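You operate a simulated robot arm through the tools that you are given. There is no shell and no other tool. Be economical: measure what you need, move in short steps, check, and stop when the job is done.

You are at the controls of a simulated robot arm. One attempt, no reset.

Task
Put the purple cable in the cable bin, clip it shut and stick the leads label on its lid.
Fine: label in the lid's middle, square to it; leave the other cable and the plugs label where they lie.

The check looks at the end state, three seconds after you hand in, the way a careful person would. Anything else that was tipped, shoved, dropped, spilled or broken makes it a failure. Lids that push on must go on centred and level and be pressed home; caps that screw on are set level and turned clockwise until they are tight.

Robot
A 7-joint arm with a two-finger parallel gripper, fixed in place. Base frame: the origin is at the foot of the arm, x ahead of it, y to its left, z up. Units: m, degrees, N and s.
Its first joint turns from -166.0 to 166.0 degrees. Payload 4.4 kg.
Tool frame: the origin (TCP) lies between the finger pads and is the grasp point; the fingertips stand 0.023 m ahead of it; z points along the fingers, y is the line along which they close. The gripper opens to 0.094 m. The fingers are 0.038 m wide and 0.01 m thick; the gripper's body (0.054 by 0.096 m) begins 0.039 m behind the TCP.
Orientation is that of the tool frame in the base frame, as a unit quaternion [w, x, y, z]. With the fingers straight down and closing along the base's y, the tool's x points along the base's -x, its y along +y and its z along -z.

Tools
- The arm moves only by the tool drive_tool. Its argument "plan" is text: rows parted by semicolons, each of 7 numbers parted by spaces: the shift along the tool's x, y, z in m, then the turn, a rotation vector about the tool's x, y, z in degrees, then the closure, from 0 (fully open) to 1 (shut). In form: x y z rx ry rz fingers; .... A call has 1 to 12 rows; each row shifts and turns the commanded pose from where the row before left it, along the tool's axes as they then stand. Rows are played at 5 a second. More than 0.05 m and 8.6 degrees between two rows, or a gripper value outside its range, and nothing of the call is played. A pose out of reach is approached as far as the arm can. The call stops where the force on the tool passes 90 N (or 10 N more than at its start, if that is more) or the arm is blocked; 0.2 s more then pass. Each finger travels about 0.072 m/s and halts on what it meets, pressing with about 20 N; the grip force reading is that of the motor and also rises with nothing between the fingers. The clock runs only during rows and for 0.2 s after the last one: add rows that do not move to give the fingers time. The reply holds the time, the measured pose of the TCP, the force on the tool along the base axes, the opening and the grip force, in the units named above and with some noise, with the torque about the TCP (base axes, N m) and any sound that the robot's microphone picked up.
- Cameras (640 x 400 px; columns grow to the right, rows downward): "scene" is fixed at [0.0476, -0.5013, 1.3361]; the picture's right is [0.44, -0.90, 0.00], its down [-0.30, -0.15, -0.94] and it looks along [0.85, 0.41, -0.34] (base axes); focal length 328 px, centre (320, 200). "wrist" rides on the gripper at [0.086, 0.016, -0.074] in the tool frame; the picture's right is [-0.18, 0.98, 0.00], its down [-0.58, -0.11, -0.81] and it looks along [-0.79, -0.15, 0.59] (tool axes); focal length 243 px, centre (320, 200).
- capture(camera): a new picture of that camera. The clock stands still meanwhile.
- measure_at(camera, pixels): for up to 12 pixels [column, row] of the newest picture of that camera ("zoom" is the newest enlarged one), the place [x, y, z] in the base frame of the surface seen there, good to about 0.002 m. The clock stands still meanwhile.
- inspect(camera, box): a new picture of the part [left, top, right, bottom] of that camera's present view, enlarged. The clock stands still meanwhile.
- finish_job(): hands the job in; it is judged then, once.

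Work in short steps. Measure before you move; look again where a grasp or a placing could have gone wrong, and mend it. You have 80 turns and 54 pictures in all, those below and enlarged ones among them. Open the gripper and draw the arm clear of the work before you hand the job in, unless the task says otherwise; then end with one line.

The tools are called after "Call:" as a command line: name --argument value ..., lists and objects as JSON in quotes. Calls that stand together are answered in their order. drive_tool: Moves the arm, as the interface text tells. Its arguments: {"type":"object","properties":{"plan":{"type":"string"}},"required":["plan"]} The other tools are called the same way: capture (camera) takes a picture; measure_at (camera, pixels) gives the place of the surface under pixels of a picture; inspect (camera, box) takes an enlarged picture of a part of a camera's view; finish_job () hands the job in.

At the start:

```text
t: 0.0
position: [0.6168, 0.236, 1.2643]
tool_rot: [0.0, 0.0, 1.0, -0.001]
contact_force: [-0.5, 0.2, -0.2]
wrist_torque: [0.01, 0.01, 0.0]
width: 0.0941
grasp_force: 0.0
```

scene: 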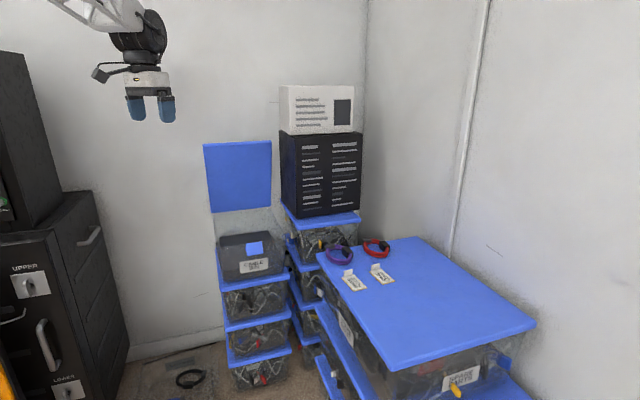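
wrist: 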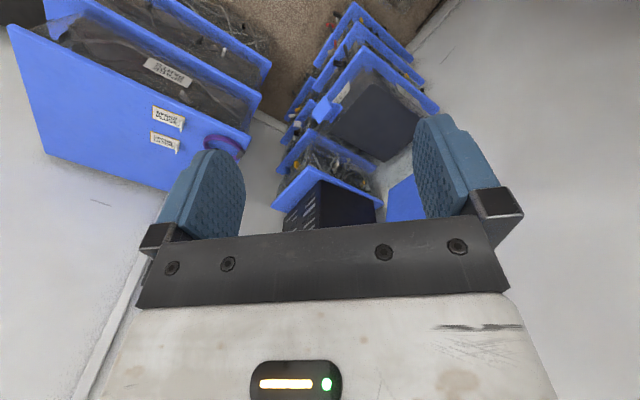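

The scene shows a bin at (250,258) with an open blue lid standing behind it at (238,178), and on the table two cables (340,255),(376,248) and two labels (354,280),(381,274). I enlarge both areas.

Call:
inspect --camera "scene" --box '[300, 220, 420, 295]'

Call:
inspect --camera "scene" --box '[190, 130, 318, 290]'

```text
5.33 times, centred on (360, 258) of scene
```

zoom: 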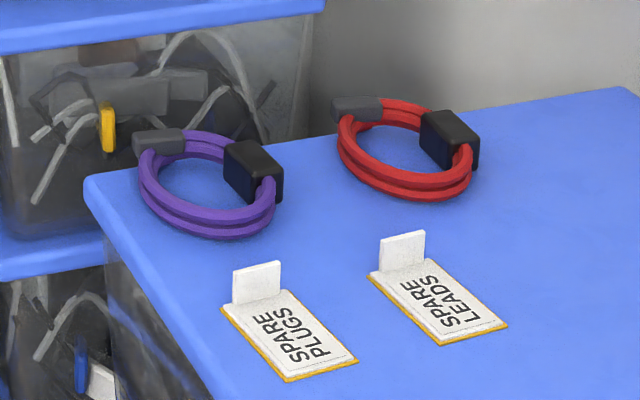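

```text
2.50 times, centred on (254, 210) of scene
```

zoom: 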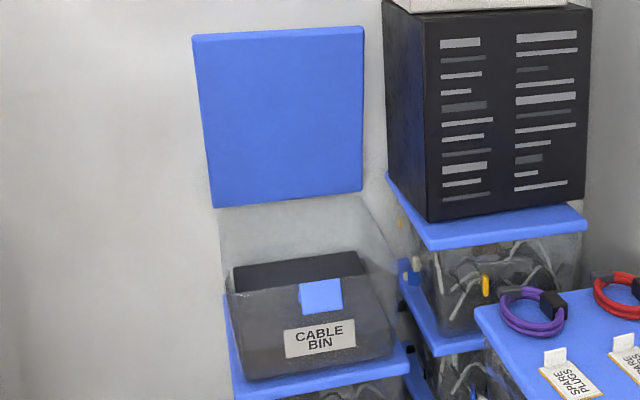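

The second zoom shows the bin with a blue front clip at (321,296), and the lid up at (280,115). I measure those, then re-zoom on the table.

Call:
measure_at --camera "zoom" --pixels '[[196, 40], [361, 30], [214, 204], [361, 187], [300, 220], [235, 290], [372, 275], [321, 285], [321, 308], [300, 262], [245, 375], [393, 355]]'

Call:
measure_at --camera "scene" --pixels '[[326, 260], [340, 262], [352, 255], [329, 251], [347, 252], [354, 284], [349, 273], [378, 277], [376, 267], [390, 280], [340, 300], [400, 260]]'

Call:
inspect --camera "scene" --box '[205, 200, 300, 290]'

```text
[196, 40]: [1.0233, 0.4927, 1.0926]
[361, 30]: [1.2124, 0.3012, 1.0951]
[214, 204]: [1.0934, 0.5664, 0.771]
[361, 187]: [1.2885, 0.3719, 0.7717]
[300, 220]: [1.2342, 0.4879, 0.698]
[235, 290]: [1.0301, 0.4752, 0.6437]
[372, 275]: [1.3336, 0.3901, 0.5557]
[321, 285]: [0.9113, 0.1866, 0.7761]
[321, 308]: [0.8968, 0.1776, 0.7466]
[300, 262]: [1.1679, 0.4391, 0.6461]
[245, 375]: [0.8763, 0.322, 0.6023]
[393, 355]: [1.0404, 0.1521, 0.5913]
```

```text
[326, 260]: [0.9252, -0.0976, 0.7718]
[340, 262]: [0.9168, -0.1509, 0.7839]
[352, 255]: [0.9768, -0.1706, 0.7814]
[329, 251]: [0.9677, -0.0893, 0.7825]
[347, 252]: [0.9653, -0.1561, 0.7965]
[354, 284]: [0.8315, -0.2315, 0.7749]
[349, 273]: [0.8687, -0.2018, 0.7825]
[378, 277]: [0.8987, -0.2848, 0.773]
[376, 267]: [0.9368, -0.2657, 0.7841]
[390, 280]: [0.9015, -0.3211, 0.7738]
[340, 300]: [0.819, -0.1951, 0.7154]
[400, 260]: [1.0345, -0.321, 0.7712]
```

```text
4.44 times, centred on (252, 245) of scene
```

zoom: 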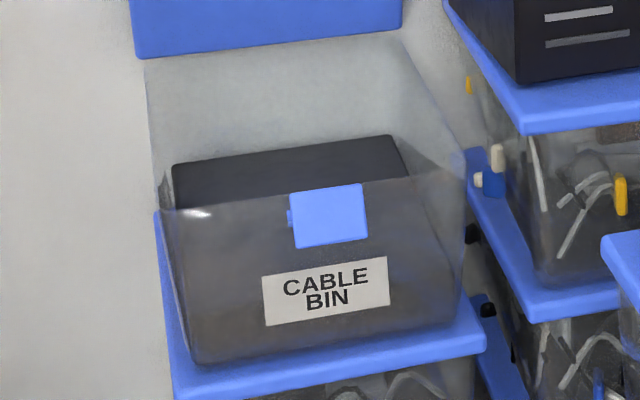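

I measure the clip, the name label and the rim in the newest zoom.

Call:
measure_at --camera "zoom" --pixels '[[295, 197], [361, 187], [364, 236], [300, 245], [290, 218], [266, 280], [386, 262], [200, 212], [420, 180], [165, 200], [462, 175], [280, 185]]'

Call:
inspect --camera "wrist" --box '[260, 0, 460, 230]'

```text
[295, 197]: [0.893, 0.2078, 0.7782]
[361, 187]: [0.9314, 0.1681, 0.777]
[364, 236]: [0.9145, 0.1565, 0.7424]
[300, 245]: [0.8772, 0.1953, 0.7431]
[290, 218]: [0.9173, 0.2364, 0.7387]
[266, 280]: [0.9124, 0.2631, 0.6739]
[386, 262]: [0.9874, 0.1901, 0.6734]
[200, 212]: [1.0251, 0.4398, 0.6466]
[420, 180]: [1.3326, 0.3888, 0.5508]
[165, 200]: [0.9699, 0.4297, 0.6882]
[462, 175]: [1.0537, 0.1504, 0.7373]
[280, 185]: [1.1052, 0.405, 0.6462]
```

```text
1.74 times, centred on (360, 115) of wrist
```

zoom: 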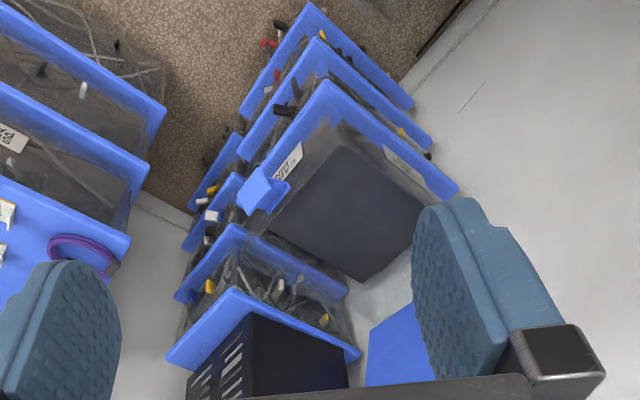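

The lid is hinged at the back and stands open, with an L-shaped clip at the front. I turn the wrist to face the bin for a closer look.

Call:
drive_tool --plan "0 0 0 0 0 -8 0;0 0 0 0 0 -8 0;0 0 0 0 0 -8 0;0 0 0.02 0 0 -8 0;0 0 0.02 0 0 -8 0;0 0 0.02 0 0 -8 0;0 0 0.02 0 0 -8 0"

Call:
capture --camera "wrist"

Call:
measure_at --camera "scene" --pixels '[[225, 160], [225, 180], [225, 200], [240, 150], [240, 205], [260, 150], [260, 180], [260, 200], [270, 190], [212, 211]]'

```text
t: 1.6
position: [0.6154, 0.2368, 1.1857]
tool_rot: [0.001, -0.471, 0.882, -0.001]
contact_force: [0.2, 0.0, 0.3]
wrist_torque: [0.01, 0.0, 0.0]
width: 0.094
grasp_force: 0.0
```

```text
47 pictures are left
```

wrist: 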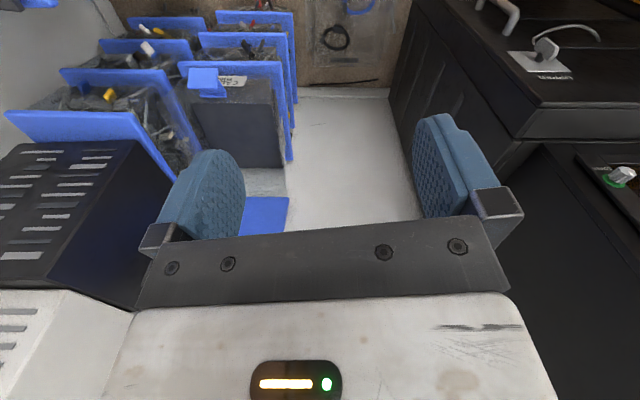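

```text
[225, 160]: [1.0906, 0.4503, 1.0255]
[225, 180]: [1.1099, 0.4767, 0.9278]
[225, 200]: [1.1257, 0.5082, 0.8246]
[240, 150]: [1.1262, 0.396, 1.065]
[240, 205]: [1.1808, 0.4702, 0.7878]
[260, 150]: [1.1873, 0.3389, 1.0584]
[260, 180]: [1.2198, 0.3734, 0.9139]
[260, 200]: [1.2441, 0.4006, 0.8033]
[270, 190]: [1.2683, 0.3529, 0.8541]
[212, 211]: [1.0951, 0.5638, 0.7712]
```

The bin sits at the upper left of the (inverted) wrist view, so I shift sideways to face it squarely.

Call:
drive_tool --plan "0.024 -0.036 0.01 0 0 0 0;0.024 -0.036 0.01 0 0 0 0;0.024 -0.036 0.01 0 0 0 0;0.024 -0.036 0.01 0 0 0 0;0.024 -0.036 0.01 0 0 0 0;0 0 0 0 0 0 0"

Call:
inspect --camera "wrist" --box '[180, 0, 460, 250]'

Call:
capture --camera "scene"

```text
t: 3.0
position: [0.697, 0.0366, 1.1355]
tool_rot: [0.0, -0.47, 0.883, 0.001]
contact_force: [-0.4, -0.5, 0.0]
wrist_torque: [0.02, -0.01, -0.01]
width: 0.0941
grasp_force: 0.0
```

```text
1.60 times, centred on (320, 125) of wrist
```

zoom: 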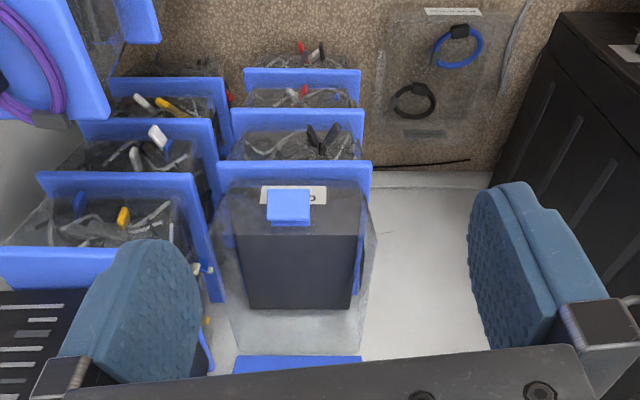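

```text
45 pictures are left
```

scene: 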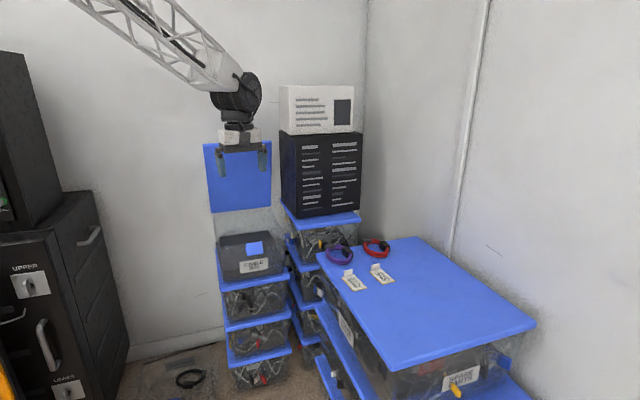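

The bin is now square in view: clip at (289,207), inner dark floor, transparent rim. I measure these.

Call:
measure_at --camera "zoom" --pixels '[[268, 195], [310, 195], [270, 222], [309, 222], [289, 207], [235, 240], [250, 304], [350, 304], [235, 350], [360, 350], [240, 358], [355, 358]]'

Call:
inspect --camera "wrist" --box '[260, 80, 360, 170]'

```text
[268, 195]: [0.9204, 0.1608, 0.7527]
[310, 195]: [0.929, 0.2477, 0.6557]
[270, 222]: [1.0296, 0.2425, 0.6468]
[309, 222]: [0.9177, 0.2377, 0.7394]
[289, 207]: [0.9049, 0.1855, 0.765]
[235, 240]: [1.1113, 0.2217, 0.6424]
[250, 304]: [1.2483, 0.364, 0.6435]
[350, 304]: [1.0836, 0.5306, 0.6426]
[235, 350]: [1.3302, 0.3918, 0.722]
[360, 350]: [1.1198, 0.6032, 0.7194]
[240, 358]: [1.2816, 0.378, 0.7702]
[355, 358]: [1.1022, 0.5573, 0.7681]
```

```text
4.44 times, centred on (310, 125) of wrist
```

zoom: 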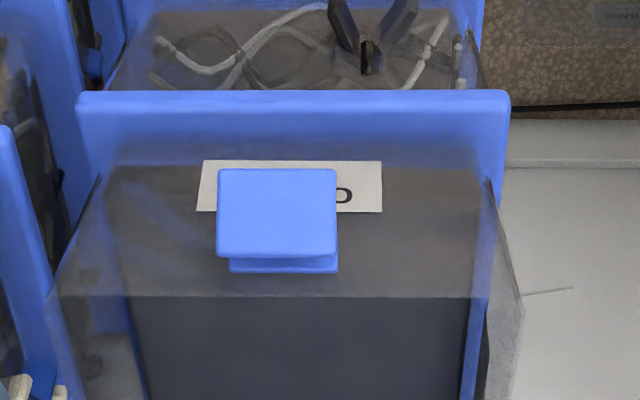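

The clip sticks out from the front wall; I'll look at it from the side later. First the cable: I move above it and turn the wrist back.

Call:
drive_tool --plan "0.009 -0.037 0.03 0 0 0 0;0.009 -0.037 0.03 0 0 0 0;0.009 -0.037 0.03 0 0 0 0;0.009 -0.037 0.03 0 0 0 0;0.009 -0.037 0.03 0 0 0 0;0 0 0 0 0 8 0;0 0 0 0 0 8 0;0 0 0 0 0 8 0;0 0 0 0 0 8 0;0 0 0 0 0 8 0;0 0 0 0 0 8 0;0 0 0 0 0 8 0"

Call:
capture --camera "wrist"

```text
t: 5.6
position: [0.827, -0.1066, 0.985]
tool_rot: [-0.001, 0.001, 1.0, 0.0]
contact_force: [-0.3, 0.0, -0.6]
wrist_torque: [0.0, -0.03, -0.02]
width: 0.0938
grasp_force: 0.1
```

```text
43 pictures are left
```

wrist: 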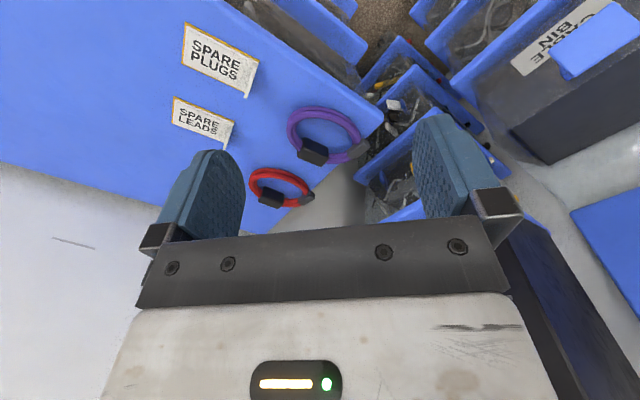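

The purple coil is at (325,135) with its black box at (312,151). I zoom in and then measure.

Call:
inspect --camera "wrist" --box '[160, 10, 400, 210]'

```text
2.00 times, centred on (280, 110) of wrist
```

zoom: 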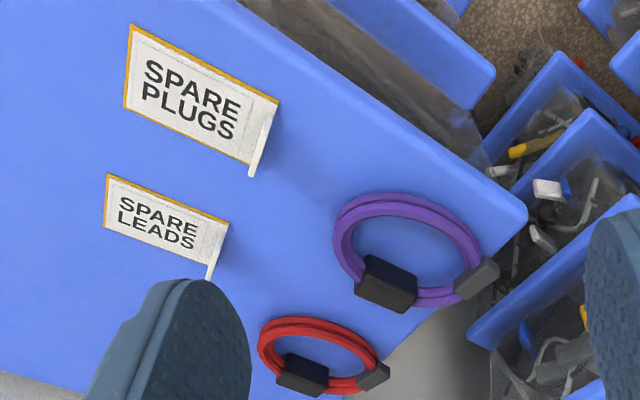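

Call:
measure_at --camera "zoom" --pixels '[[405, 197], [345, 250], [470, 240], [364, 262], [413, 280], [385, 275], [478, 275], [385, 295], [185, 258], [210, 250], [115, 180], [215, 228]]'

Call:
measure_at --camera "zoom" --pixels '[[107, 177], [227, 224], [105, 224], [213, 262], [206, 277], [222, 236], [316, 390], [525, 215], [420, 240], [405, 202], [405, 211], [400, 220]]'

```text
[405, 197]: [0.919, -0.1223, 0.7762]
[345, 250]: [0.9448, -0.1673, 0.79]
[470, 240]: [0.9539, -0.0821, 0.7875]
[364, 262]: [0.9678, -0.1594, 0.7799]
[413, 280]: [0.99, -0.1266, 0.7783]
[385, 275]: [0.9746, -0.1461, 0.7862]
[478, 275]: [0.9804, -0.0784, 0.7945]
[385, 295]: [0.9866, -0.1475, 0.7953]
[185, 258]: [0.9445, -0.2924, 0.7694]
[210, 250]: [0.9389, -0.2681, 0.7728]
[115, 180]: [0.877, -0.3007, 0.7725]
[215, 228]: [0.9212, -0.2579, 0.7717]
```

```text
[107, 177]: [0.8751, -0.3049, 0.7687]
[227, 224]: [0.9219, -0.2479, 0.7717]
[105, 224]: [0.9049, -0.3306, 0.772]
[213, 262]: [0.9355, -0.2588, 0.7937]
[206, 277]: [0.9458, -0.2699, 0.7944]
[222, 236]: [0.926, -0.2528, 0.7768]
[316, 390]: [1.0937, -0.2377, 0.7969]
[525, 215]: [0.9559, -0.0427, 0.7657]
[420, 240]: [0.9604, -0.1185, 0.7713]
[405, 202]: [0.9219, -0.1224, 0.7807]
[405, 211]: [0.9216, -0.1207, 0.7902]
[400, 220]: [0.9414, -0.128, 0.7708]
```

The near strand of the purple coil is at (0.922,-0.122), two strands stacked from z 0.772 to 0.790. I turn the wrist 90° so the fingers close across it, partly shut.

Call:
drive_tool --plan "-0.009 0 0 0 0 -8.2 0.3;-0.009 0 0.01 0 0 -8.2 0.66;0 0 0.01 0 0 -8.2 0.66;0 0 0.01 0 0 -8.2 0.66;0 0 0.01 0 0 -8.2 0.66;0 0 0.01 0 0 -8.2 0.66;0 0 0.01 0 0 -8.2 0.66;0 0 0.01 0 0 -8.2 0.66;0 0 0.01 0 0 -8.2 0.66;0 0 0.01 0 0 -8.2 0.66;0 0 0 0 0 -8 0.66;0 0 0 0 0 0 0.66"

```text
t: 8.2
position: [0.8441, -0.1026, 0.895]
tool_rot: [0.0, 0.708, -0.706, 0.0]
contact_force: [-0.1, 0.2, -0.1]
wrist_torque: [-0.03, 0.03, -0.01]
width: 0.0321
grasp_force: 0.0
```

Opening is 32 mm. I shift over the strand and drop part way.

Call:
drive_tool --plan "0.0097 -0.039 0.0 0 0 0 0.66;0.0097 -0.039 0.02 0 0 0 0.66;0 0 0.02 0 0 0 0.66;0 0 0 0 0 0 0.66"

Call:
capture --camera "wrist"

Call:
inspect --camera "scene" --box '[300, 200, 420, 295]'

```text
t: 9.2
position: [0.9227, -0.1221, 0.8538]
tool_rot: [0.001, -0.707, 0.707, -0.001]
contact_force: [1.1, 0.8, 0.2]
wrist_torque: [-0.01, -0.01, 0.02]
width: 0.0318
grasp_force: 0.1
```

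```text
41 pictures are left
```

wrist: 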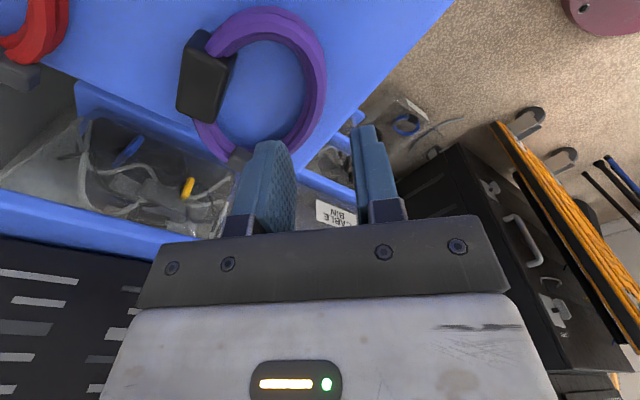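

```text
4.21 times, centred on (360, 248) of scene
```

zoom: 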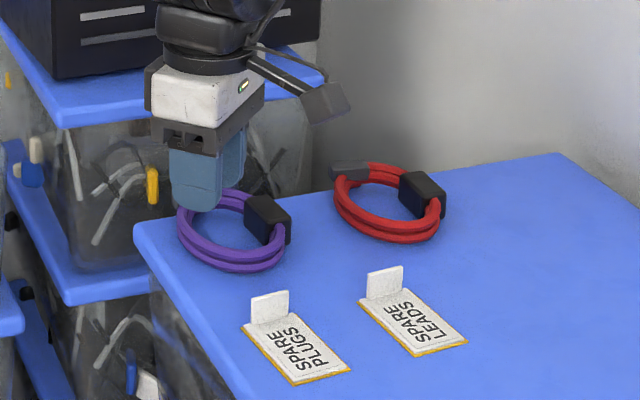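

I check the strand's position once more from the wrist picture (right-hand rim near (318,90)).

Call:
measure_at --camera "wrist" --pixels '[[308, 60], [320, 90], [310, 80], [290, 35], [305, 120], [295, 140], [215, 100], [270, 80]]'

```text
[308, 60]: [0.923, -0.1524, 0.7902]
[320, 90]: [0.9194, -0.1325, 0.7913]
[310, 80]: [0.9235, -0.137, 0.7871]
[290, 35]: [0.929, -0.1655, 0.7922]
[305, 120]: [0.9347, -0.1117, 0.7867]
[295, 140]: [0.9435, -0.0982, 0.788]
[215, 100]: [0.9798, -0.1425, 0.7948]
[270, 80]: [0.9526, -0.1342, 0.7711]
```

The strand's nearest point is around y = -0.138, so I shift 14 mm, lower, and grip.

Call:
drive_tool --plan "0.014 0.001 0.015 0 0 0 0.66;0 0 0.02 0 0 0 0.66;0 0 0.021 0 0 0 0.66;0 0 0 0 0 0 0.66;0 0 0 0 0 0 0.95;0 0 0 0 0 0 0.95;0 0 0 0 0 0 0.95"

Call:
inspect --camera "scene" --box '[300, 200, 420, 295]'

```text
t: 10.0
position: [0.9249, -0.1355, 0.8203]
tool_rot: [-0.005, 0.707, -0.707, 0.006]
contact_force: [-5.1, -0.4, 13.1]
wrist_torque: [0.07, -0.1, 0.03]
width: 0.0299
grasp_force: 0.2
stopped in row 3: the force on the tool passed its limit at 121 N (the readings are from after the stop); the commanded pose is now the measured one
```

```text
4.21 times, centred on (360, 248) of scene
```

zoom: 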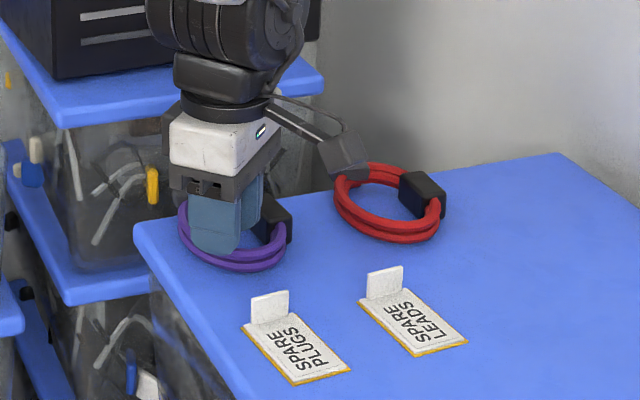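

The descent stopped with the tips at z≈0.797, likely a finger corner on the ring. I lift and look again.

Call:
drive_tool --plan "0 0 -0.02 0 0 0 0.6;0 0 -0.03 0 0 0 0.6;0 0 0 0 0 0 0.6"

Call:
inspect --camera "wrist" --box '[120, 0, 400, 200]'

```text
t: 10.8
position: [0.926, -0.136, 0.869]
tool_rot: [-0.004, 0.707, -0.707, 0.005]
contact_force: [-0.3, -0.1, 0.3]
wrist_torque: [0.01, 0.01, -0.03]
width: 0.0374
grasp_force: 0.1
```

```text
2.00 times, centred on (260, 100) of wrist
```

zoom: 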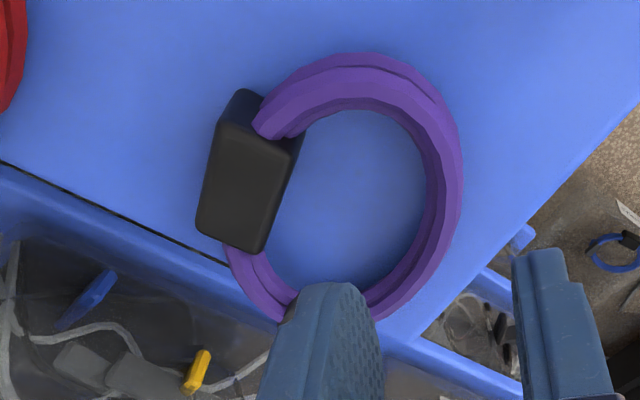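

Call:
measure_at --camera "zoom" --pixels '[[455, 180], [430, 180], [440, 130], [445, 220], [425, 220], [425, 260], [360, 65], [270, 240], [225, 240], [215, 180], [240, 110], [285, 170]]'

```text
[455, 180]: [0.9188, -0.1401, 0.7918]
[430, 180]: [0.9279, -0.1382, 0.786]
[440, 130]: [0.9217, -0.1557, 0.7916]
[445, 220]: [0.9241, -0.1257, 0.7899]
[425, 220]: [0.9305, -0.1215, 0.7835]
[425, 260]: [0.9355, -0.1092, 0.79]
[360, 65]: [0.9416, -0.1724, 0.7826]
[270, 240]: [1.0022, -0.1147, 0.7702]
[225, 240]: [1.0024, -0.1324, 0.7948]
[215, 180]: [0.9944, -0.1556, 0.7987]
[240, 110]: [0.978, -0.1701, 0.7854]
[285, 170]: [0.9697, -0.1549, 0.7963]
```

Torque suggests the inner finger tip touched at about x=0.942, so the coil's solid part reaches further in than seen. I open to 50 mm, shift a little inward, and go down gently.

Call:
drive_tool --plan "-0.008 -0.005 0.01 0 0 0 0.47;0 0 0.02 0 0 0 0.47;0 0 0.01 0 0 0 0.47;0 0 0.005 0 0 0 0.47;0 0 0.005 0 0 0 0.47;0 0 0.005 0 0 0 0.47;0 0 0.005 0 0 0 0.47;0 0 0.004 0 0 0 0.47;0 0 0.004 0 0 0 0.47;0 0 0 0 0 0 0.47"

```text
t: 12.4
position: [0.9334, -0.1288, 0.8165]
tool_rot: [-0.007, 0.707, -0.707, 0.01]
contact_force: [0.1, -0.3, -1.0]
wrist_torque: [-0.02, 0.02, -0.02]
width: 0.0497
grasp_force: 0.1
stopped in row 8: the force on the tool passed its limit at 103 N (the readings are from after the stop); the commanded pose is now the measured one
```

Again blocked at tip z≈0.793 inside the ring, so the coil's solid seems filled in. I'll instead grip across the whole coil (about 84 mm from box face to far strand); lift, open, and yaw 19°.

Call:
drive_tool --plan "0 0 -0.03 0 0 0 0;0 0 -0.02 0 0 0 0;0 0 0 0 0 6.5 0;0 0 0 0 0 6.5 0;0 0 0 0 0 6 0;0 0 0 0 0 0 0"

Call:
inspect --camera "wrist" --box '[120, 0, 400, 200]'

```text
t: 13.8
position: [0.9336, -0.1286, 0.8676]
tool_rot: [0.008, -0.581, 0.814, -0.008]
contact_force: [0.8, 0.2, 0.1]
wrist_torque: [-0.01, -0.01, 0.0]
width: 0.0941
grasp_force: 0.1
```

```text
2.00 times, centred on (260, 100) of wrist
```

zoom: 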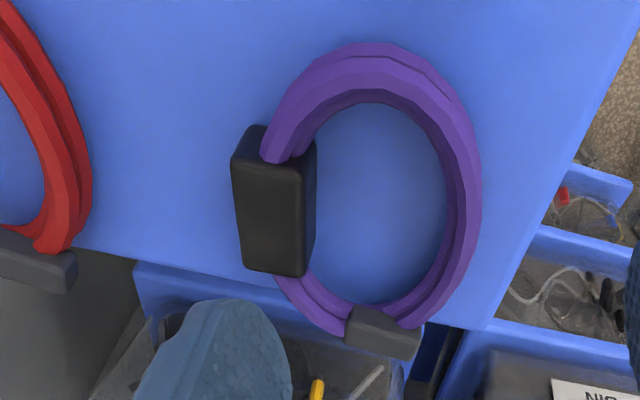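

Now the box faces squarely left at (235,205) and the strand's right edge is at (480,200). I measure both for exact centring.

Call:
measure_at --camera "zoom" --pixels '[[235, 170], [244, 260], [305, 268], [300, 180], [478, 180], [476, 230], [465, 270], [380, 335], [450, 190], [375, 55], [90, 180], [70, 260]]'

```text
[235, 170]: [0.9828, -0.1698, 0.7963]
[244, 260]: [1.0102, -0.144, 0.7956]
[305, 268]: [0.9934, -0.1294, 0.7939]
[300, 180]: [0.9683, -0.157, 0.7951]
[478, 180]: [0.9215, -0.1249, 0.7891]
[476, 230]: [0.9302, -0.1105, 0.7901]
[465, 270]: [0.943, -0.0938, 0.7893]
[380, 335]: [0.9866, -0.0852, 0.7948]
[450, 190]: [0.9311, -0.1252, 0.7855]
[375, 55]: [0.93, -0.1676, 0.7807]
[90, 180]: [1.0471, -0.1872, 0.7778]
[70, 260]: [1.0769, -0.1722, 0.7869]
```

The box's outer face normal points at -45°; the grip line runs from it to the far strand, 84 mm, centred at (0.964,-0.131). I yaw 26° more, level the tool and centre over it.

Call:
drive_tool --plan "0 0 0 0 0 6.5 0;0 0 0 0 0 6.5 0;0 0 0 0 0 6.5 0;0 0 0 0 0 6.5 0;0 0 0 -0.9 0.9 0 0;-0.0198 -0.0229 0 0 0 0 0;0 0 0.015 0 0 0 0;0 0 0 0 0 0 0"

Call:
capture --camera "wrist"

```text
t: 15.6
position: [0.9626, -0.1302, 0.8531]
tool_rot: [0.001, -0.382, 0.924, -0.001]
contact_force: [-0.3, 0.0, 0.1]
wrist_torque: [0.03, 0.0, 0.02]
width: 0.0941
grasp_force: 0.0
```

```text
36 pictures are left
```

wrist: 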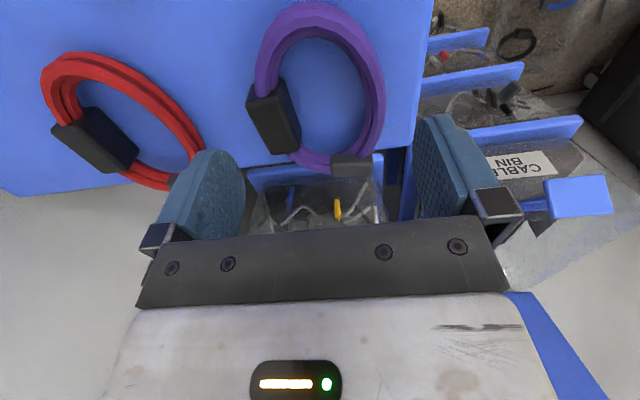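

Centred and level. I descend gently over the coil with the fingers open.

Call:
drive_tool --plan "0 0 0.015 0 0 0 0;0 0 0.01 0 0 0 0;0 0 0.007 0 0 0 0;0 0 0.005 0 0 0 0;0 0 0.005 0 0 0 0;0 0 0.005 0 0 0 0;0 0 0.004 0 0 0 0;0 0 0.003 0 0 0 0;0 0 0 0 0 0 0"

Call:
capture --camera "wrist"

```text
t: 17.6
position: [0.9634, -0.1306, 0.7987]
tool_rot: [0.001, -0.382, 0.924, -0.001]
contact_force: [0.0, 0.8, 0.4]
wrist_torque: [0.01, -0.03, 0.03]
width: 0.0939
grasp_force: 0.0
```

```text
35 pictures are left
```

wrist: 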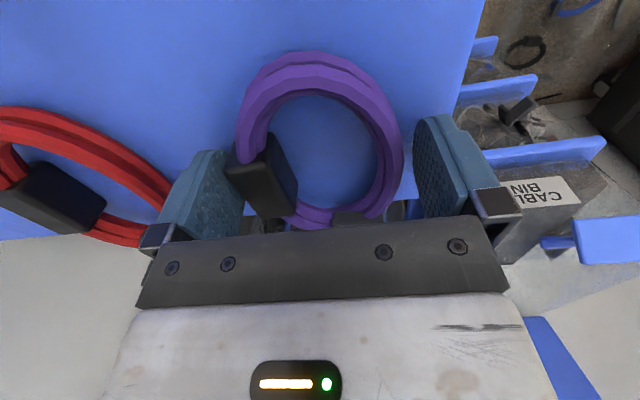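

Both fingers straddle the coil with no contact. I close and lift a little.

Call:
drive_tool --plan "0 0 0 0 0 0 0.3;0 0 0 0 0 0 0.5;0 0 0 0 0 0 0.5;0 0 0 0 0 0 0.5;0 0 -0.005 0 0 0 0.5;0 0 -0.01 0 0 0 0.5;0 0 -0.02 0 0 0 0.5;0 0 0 0 0 0 0.5"

Call:
capture --camera "wrist"

```text
t: 19.4
position: [0.9623, -0.1295, 0.8333]
tool_rot: [0.0, -0.383, 0.924, -0.002]
contact_force: [-0.2, -0.5, -1.5]
wrist_torque: [-0.03, 0.03, -0.01]
width: 0.0846
grasp_force: 20.3
```

```text
34 pictures are left
```

wrist: 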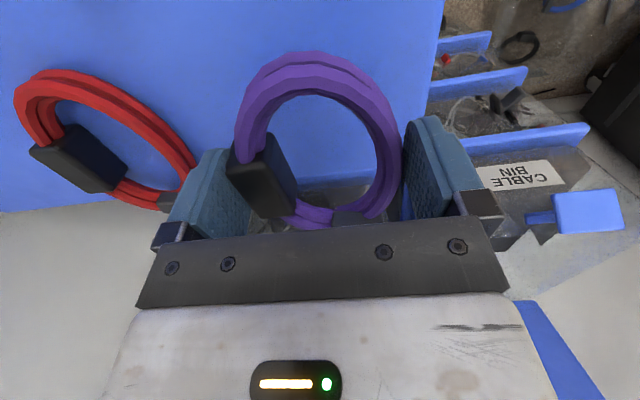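

Coil is held (84.6 mm, 20 N). Before crossing I check the black box tower's position, near (302,215) in the scene.

Call:
measure_at --camera "scene" --pixels '[[302, 210], [284, 195], [360, 205], [302, 145], [283, 207], [304, 230], [361, 222]]'

Call:
drive_tool --plan "0.035 0 -0.03 0 0 0 0.5;0.035 0 -0.03 0 0 0 0.5;0 0 -0.04 0 0 0 0.5;0 0 -0.03 0 0 0 0.5;0 0 0 0 0 0 0.5"

```text
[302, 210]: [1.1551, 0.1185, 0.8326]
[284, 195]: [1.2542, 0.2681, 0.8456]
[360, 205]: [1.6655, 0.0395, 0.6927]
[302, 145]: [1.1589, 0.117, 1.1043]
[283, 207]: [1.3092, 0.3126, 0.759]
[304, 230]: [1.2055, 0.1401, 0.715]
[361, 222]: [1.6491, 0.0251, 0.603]
```

```text
t: 20.6
position: [0.9118, -0.1808, 0.9646]
tool_rot: [0.0, -0.383, 0.924, -0.002]
contact_force: [-0.4, 0.1, -1.8]
wrist_torque: [-0.04, 0.02, -0.02]
width: 0.0846
grasp_force: 20.0
```

The tower's corner is at (1.155,0.118), so I slide sideways first to the bin's centre line, then approach from the front.

Call:
drive_tool --plan "0 0.044 0 0 0 0 0.5;0 0.044 0 0 0 0 0.5;0 0.044 0 0 0 0 0.5;0 0.044 0 0 0 0 0.5;0 0.044 0 0 0 0 0.5;0 0.042 0 0 0 0 0.5;-0.04 0 0 0 0 0 0.5;-0.04 0 0 0 0 0 0.5;-0.04 0 0 0 0 0 0.5;-0.04 0 0 0 0 0 0.5;-0.04 0 0 0 0 0 0.5;0 0 0 0 0 0 0.5"

Call:
capture --camera "wrist"

Call:
capture --camera "scene"

```text
t: 23.2
position: [0.8706, 0.1474, 0.9645]
tool_rot: [0.001, -0.383, 0.924, -0.002]
contact_force: [0.5, 0.4, -0.8]
wrist_torque: [-0.01, 0.01, 0.02]
width: 0.0847
grasp_force: 20.1
```

```text
33 pictures are left
```

wrist: 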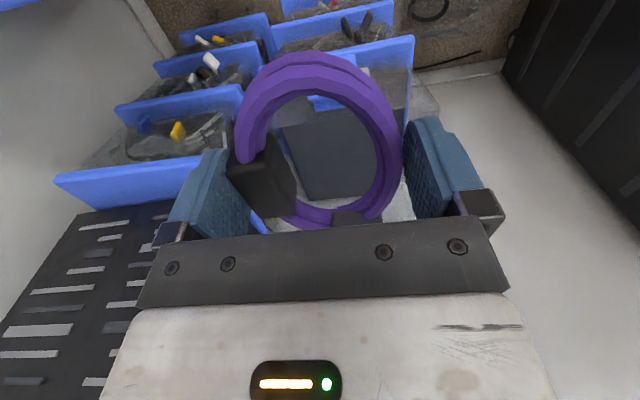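

```text
32 pictures are left
```

scene: 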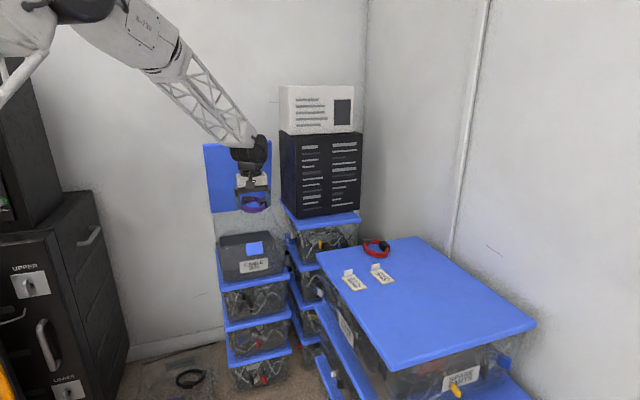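

Aligned with the bin, at depth 0.72. I advance a further 0.24 m to test the reach.

Call:
drive_tool --plan "-0.04 0 0 0 0 0 0.5;-0.04 0 0 0 0 0 0.5;-0.04 0 0 0 0 0 0.5;-0.04 0 0 0 0 0 0.5;-0.04 0 0 0 0 0 0.5;-0.04 0 0 0 0 0 0.5;0 0 0 0 0 0 0.5"

Call:
capture --camera "scene"

```text
t: 24.8
position: [1.0369, 0.3176, 0.9646]
tool_rot: [0.0, -0.382, 0.924, -0.001]
contact_force: [-0.6, 0.2, -0.8]
wrist_torque: [-0.01, 0.04, 0.05]
width: 0.0843
grasp_force: 20.2
```

```text
31 pictures are left
```

scene: 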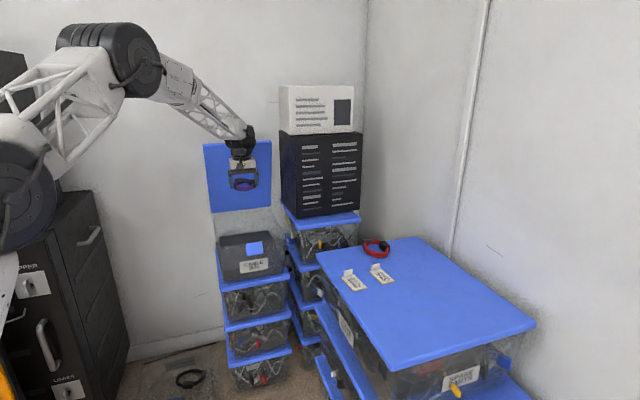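

Reached without trouble. I descend into the bin in steps.

Call:
drive_tool --plan "-0.01 0 0.04 0 0 0 0.5;0 0 0.04 0 0 0 0.5;0 0 0.04 0 0 0 0.5;0 0 0.04 0 0 0 0.5;0 0 0.03 0 0 0 0.5;0 0 0 0 0 0 0.5"

Call:
inspect --camera "scene" --box '[190, 130, 318, 290]'

```text
t: 26.2
position: [1.0487, 0.3223, 0.7764]
tool_rot: [0.001, -0.383, 0.924, -0.001]
contact_force: [-0.1, -0.4, -0.9]
wrist_torque: [-0.01, 0.03, 0.0]
width: 0.0842
grasp_force: 19.6
```

```text
2.50 times, centred on (254, 210) of scene
```

zoom: 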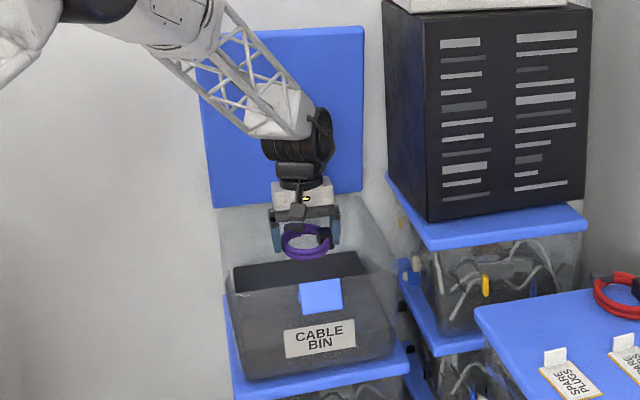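

Clear all around. I lower the last 90 mm slowly, then release if it is near the floor at z 0.646.

Call:
drive_tool --plan "0 0 0.02 0 0 0 0.5;0 0 0.02 0 0 0 0.5;0 0 0.02 0 0 0 0.5;0 0 0.015 0 0 0 0.5;0 0 0.01 0 0 0 0.5;0 0 0.01 0 0 0 0.5;0 0 0 0 0 0 0.5"

Call:
inspect --camera "scene" --box '[190, 130, 318, 290]'

```text
t: 27.8
position: [1.0477, 0.3218, 0.6785]
tool_rot: [0.001, -0.382, 0.924, -0.001]
contact_force: [-0.7, -0.4, -1.0]
wrist_torque: [-0.03, 0.01, 0.01]
width: 0.084
grasp_force: 20.1
```

```text
2.50 times, centred on (254, 210) of scene
```

zoom: 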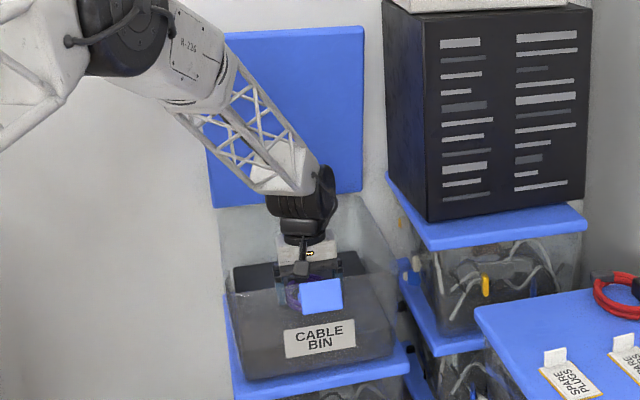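

The coil hangs a few mm above the floor. I open and rise straight out.

Call:
drive_tool --plan "0 0 0 0 0 0 0;0 0 0 0 0 0 0;0 0 -0.02 0 0 0 0;0 0 -0.04 0 0 0 0;0 0 -0.04 0 0 0 0;0 0 -0.04 0 0 0 0;0 0 -0.04 0 0 0 0;0.02 0 -0.04 0 0 0 0;0.04 0 -0.02 0 0 0 0;0.04 0 0 0 0 0 0;0.04 0 0 0 0 0 0;0 0 0 0 0 0 0"

Call:
inspect --camera "wrist" --box '[180, 0, 460, 220]'

```text
t: 30.4
position: [0.9476, 0.2259, 0.9188]
tool_rot: [0.0, -0.383, 0.924, -0.001]
contact_force: [0.0, 0.3, -0.4]
wrist_torque: [-0.02, 0.0, -0.01]
width: 0.0942
grasp_force: 0.1
```

```text
1.82 times, centred on (320, 110) of wrist
```

zoom: 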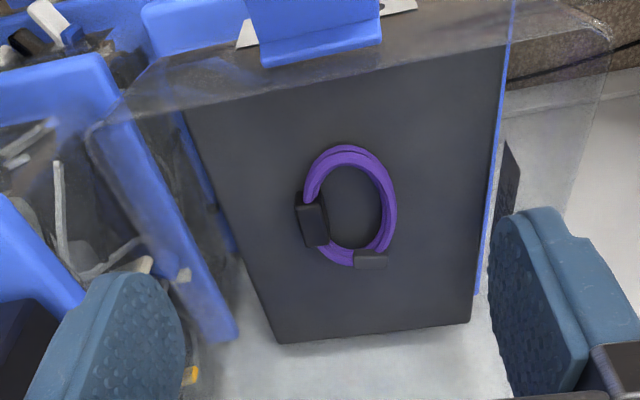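

The cable lies flat in the bin. Next the lid: I'll grasp its top edge along its plane; I rise and turn the gripper 90° so it closes front-to-back.

Call:
drive_tool --plan "0 0 -0.026 0 0 8.2 0;0 0 -0.026 0 0 8.2 0;0 0 -0.026 0 0 8.2 0;0 0 -0.026 0 0 8.2 0;0 0 -0.026 0 0 8.2 0;0 0 -0.026 0 0 8.2 0;0 0 -0.026 0 0 8.2 0;0 0 -0.026 0 0 8.2 0;0 0 -0.026 0 0 8.2 0;0 0 -0.026 0 0 8.2 0;0 0 -0.02 0 0 8 0;0 0 0 0 0 0 0"

Call:
capture --camera "wrist"

Call:
capture --camera "scene"

```text
t: 33.0
position: [0.9454, 0.2259, 1.1962]
tool_rot: [0.002, 0.383, 0.924, -0.002]
contact_force: [0.9, -0.8, -0.1]
wrist_torque: [0.0, 0.01, 0.04]
width: 0.094
grasp_force: 0.0
```

```text
27 pictures are left
```

wrist: 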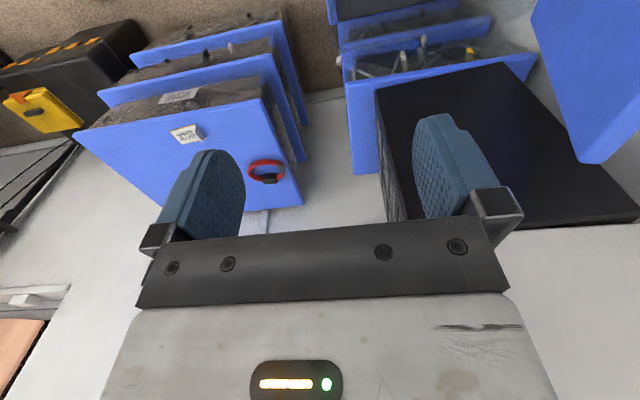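

```text
26 pictures are left
```

scene: 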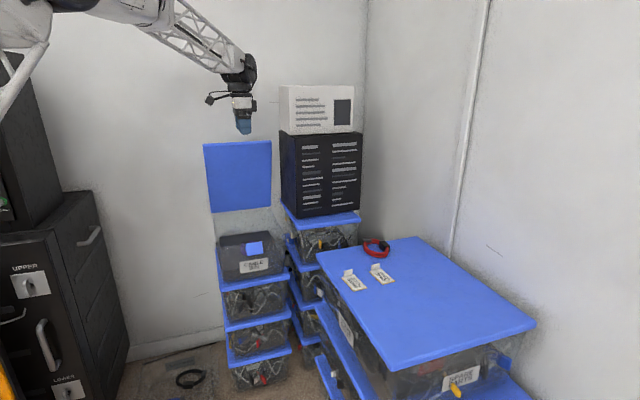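

I move out toward the lid top at this height and look at its edge.

Call:
drive_tool --plan "0 0.04 0 0 0 0 0;0 0.04 0 0 0 0 0;0 0.04 0 0 0 0 0;0 0.04 0 0 0 0 0;0 0 0 0 0 0 0"

Call:
capture --camera "wrist"

```text
t: 34.2
position: [1.0589, 0.3404, 1.1994]
tool_rot: [0.002, 0.383, 0.924, -0.001]
contact_force: [0.1, -0.3, -1.4]
wrist_torque: [-0.03, -0.01, -0.01]
width: 0.0942
grasp_force: 0.1
```

```text
25 pictures are left
```

wrist: 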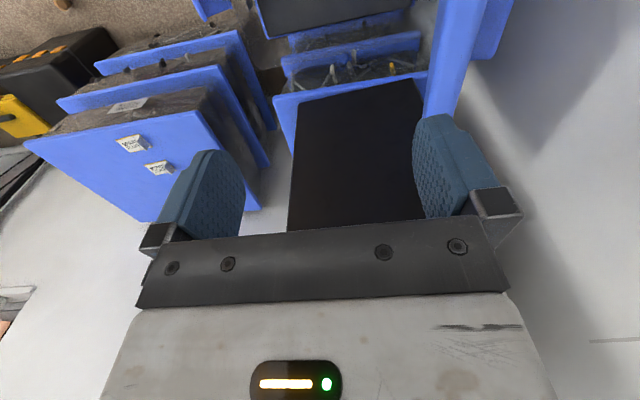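

The lid's edge shows at (455,60), rearward of the right finger. I measure its edge faces.

Call:
measure_at --camera "wrist" --pixels '[[430, 100], [455, 100], [440, 40], [465, 60], [470, 20], [490, 40], [505, 10], [560, 100], [600, 60]]'

Call:
inspect --camera "wrist" --box '[380, 0, 540, 120]'

```text
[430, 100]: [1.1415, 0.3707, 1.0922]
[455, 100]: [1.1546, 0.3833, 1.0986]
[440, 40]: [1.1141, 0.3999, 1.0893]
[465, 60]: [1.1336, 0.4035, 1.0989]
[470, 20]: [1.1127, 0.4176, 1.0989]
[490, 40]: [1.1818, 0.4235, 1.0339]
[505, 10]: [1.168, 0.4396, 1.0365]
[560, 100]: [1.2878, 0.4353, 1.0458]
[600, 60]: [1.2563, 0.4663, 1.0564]
```

```text
3.33 times, centred on (460, 60) of wrist
```

zoom: 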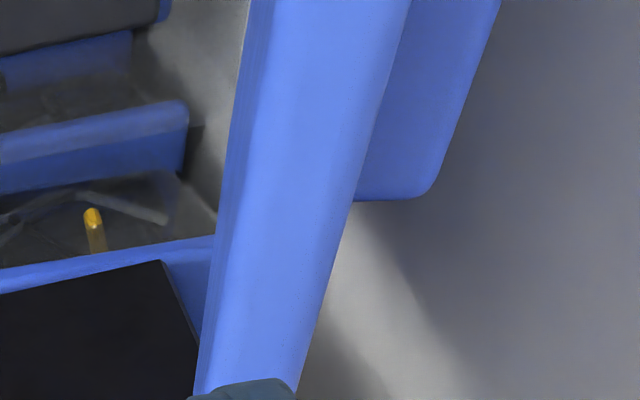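

Lid edge: d 1.069–1.0875 at z≈1.095, ~20 mm thick; there's another blue piece behind it at d≈1.135. Wall at d≈1.218. I move further out to look behind the lid.

Call:
drive_tool --plan "0 0.03 0 0 0 0 0;0 0.03 0 0 0 0 0;0 0.03 0 0 0 0 0;0 0 0 0 0 0 0"

Call:
capture --camera "wrist"

```text
t: 35.2
position: [1.1229, 0.4016, 1.1989]
tool_rot: [0.002, 0.383, 0.924, 0.0]
contact_force: [0.3, 0.4, -0.2]
wrist_torque: [0.02, 0.02, -0.01]
width: 0.0939
grasp_force: 0.0
```

```text
23 pictures are left
```

wrist: 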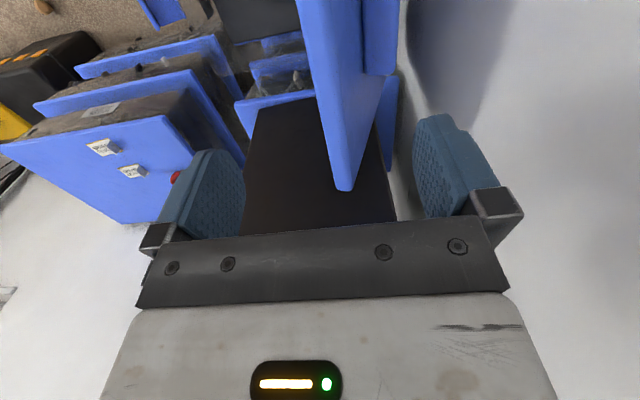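

Call:
inspect --camera "wrist" --box '[280, 0, 440, 110]'

Call:
measure_at --camera "wrist" --pixels '[[335, 150], [345, 150], [355, 80], [340, 60], [368, 70], [390, 72], [378, 40], [395, 40], [366, 30], [370, 10], [395, 10], [345, 185]]'

```text
3.64 times, centred on (360, 55) of wrist
```

zoom: 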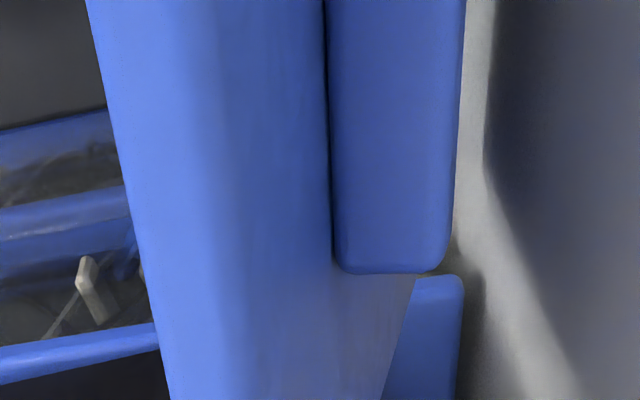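

```text
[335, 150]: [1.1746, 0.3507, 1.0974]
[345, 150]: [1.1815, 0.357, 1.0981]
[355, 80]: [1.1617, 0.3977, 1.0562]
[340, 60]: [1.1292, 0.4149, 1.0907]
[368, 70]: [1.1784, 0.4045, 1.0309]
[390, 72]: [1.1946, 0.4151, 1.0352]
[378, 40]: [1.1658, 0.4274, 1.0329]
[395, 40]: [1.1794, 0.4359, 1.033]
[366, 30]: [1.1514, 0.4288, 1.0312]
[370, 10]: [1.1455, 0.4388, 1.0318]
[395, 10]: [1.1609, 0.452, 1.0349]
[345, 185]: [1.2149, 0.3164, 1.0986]
```

A handle-like block sits on the lid's back, 65 mm below its edge; the edge itself is free. I tilt the tool 18° to match the lid plane and lower the open fingers over the edge.

Call:
drive_tool --plan "0 0 0 -6 0 0 0;0 0 0 -6 0 0 0;0 -0.0303 0 -5.7 0 0 0;0 0 0.03 0 0 0 0;0 0 0.03 0 0 0 0;0 0 0.02 0 0 0 0;0 0 0.016 0 0 0 0;0 0 0.015 0 0 0 0;0 0 0 0 0 0 0"

Call:
capture --camera "wrist"

```text
t: 37.2
position: [1.1273, 0.4054, 1.0866]
tool_rot: [0.06, 0.378, 0.913, 0.141]
contact_force: [-0.5, 0.6, 0.2]
wrist_torque: [0.03, -0.01, 0.0]
width: 0.0943
grasp_force: 0.0
```

```text
21 pictures are left
```

wrist: 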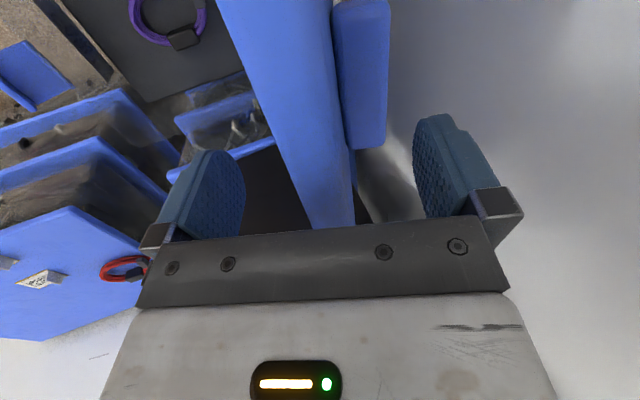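

The fingers straddle the lid edge cleanly. I close to a loose 35 mm grip and swing the lid along its arc by 20° first.

Call:
drive_tool --plan "0 0 0 0 0 0 0.4;0 0 0 0 0 0 0.63;0 0 0 0 0 0 0.63;0 0 0 0 0 0 0.63;0 -0.0283 0.0012 -5 0 0 0.63;0 -0.0283 0.0012 -5 0 0 0.63;0 -0.0283 0.0012 -5 0 0 0.63;0 -0.0283 0.0012 -5 0 0 0.63;0 0 0 0 0 0 0.63"

Call:
capture --camera "wrist"

Call:
inspect --camera "scene" --box '[180, 110, 330, 290]'

```text
t: 39.2
position: [1.0574, 0.3331, 1.0354]
tool_rot: [0.126, 0.361, 0.875, 0.298]
contact_force: [0.3, -0.4, -0.1]
wrist_torque: [0.02, 0.01, -0.03]
width: 0.0348
grasp_force: 0.1
```

```text
20 pictures are left
```

wrist: 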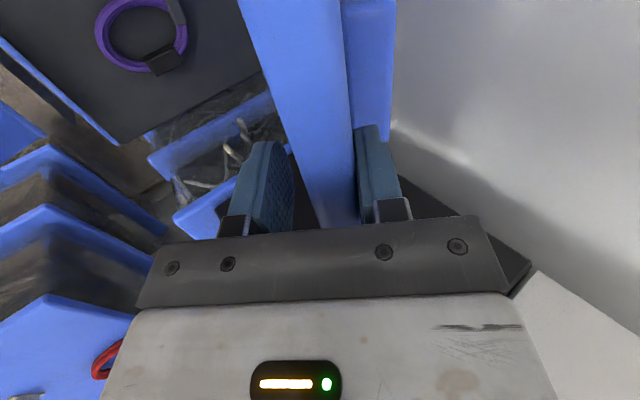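

```text
2.22 times, centred on (255, 200) of scene
```

zoom: 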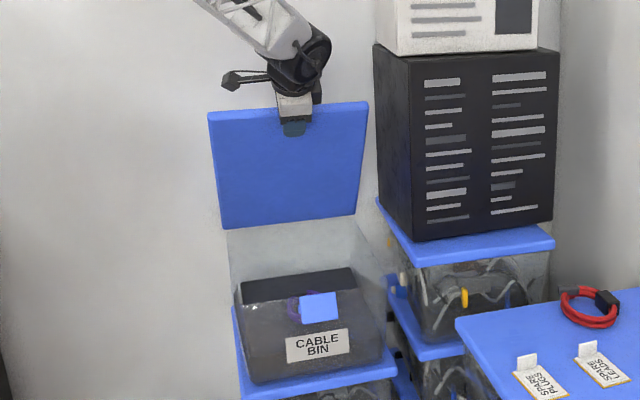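

The lid follows with no force. I swing another 30°.

Call:
drive_tool --plan "0 -0.0283 0.0012 -5 0 0 0.63;0 -0.0283 0.0012 -5 0 0 0.63;0 -0.0283 0.0012 -5 0 0 0.63;0 -0.0283 0.0012 -5 0 0 0.63;0 -0.0283 0.0012 -5 0 0 0.63;0 -0.0283 0.0012 -5 0 0 0.63;0 0 0 0 0 0 0.63"

Call:
inspect --camera "scene" --box '[180, 110, 330, 290]'

```text
t: 40.8
position: [0.9866, 0.2612, 0.9006]
tool_rot: [0.214, 0.317, 0.767, 0.515]
contact_force: [1.3, 0.5, 0.4]
wrist_torque: [0.03, -0.01, 0.01]
width: 0.0349
grasp_force: 0.1
```

```text
2.22 times, centred on (255, 200) of scene
```

zoom: 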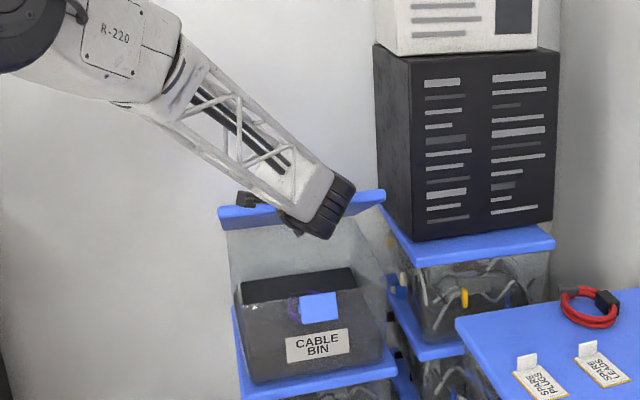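

The lid is at about 22°. I withdraw the fingers along the lid plane, then swing the tool upright.

Call:
drive_tool --plan "0 0 -0.03 0 0 0 0.6;0 0 -0.04 0 0 0 0.6;0 0 -0.04 0 0 0 0.6;0 0 0 8.5 0 0 0.8;0 0 0 8.5 0 0 1;0 0 0 8.5 0 0 1;0 0 0 8.5 0 0 1;0 0 0 8.5 0 0 1;0 0 0 8.5 0 0 1;0 0 0 8.5 0 0 1;0 0 0 8.2 0 0 1;0 0 0 0 0 0 1"

Call:
inspect --camera "scene" --box '[180, 110, 330, 290]'

```text
t: 43.4
position: [0.9142, 0.1894, 0.9418]
tool_rot: [0.001, 0.382, 0.924, -0.002]
contact_force: [-0.3, 0.3, -0.3]
wrist_torque: [0.02, 0.04, 0.0]
width: 0.0
grasp_force: 20.4
```

```text
2.22 times, centred on (255, 200) of scene
```

zoom: 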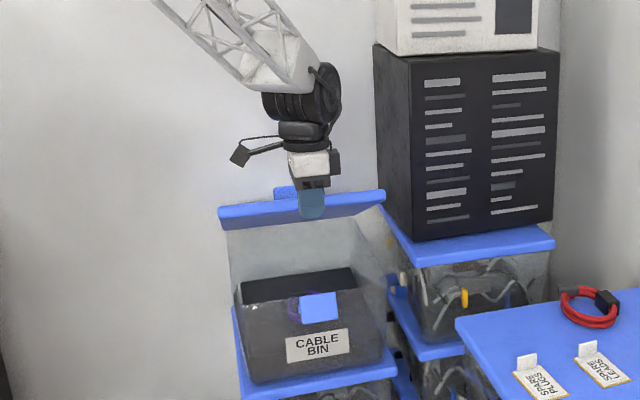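

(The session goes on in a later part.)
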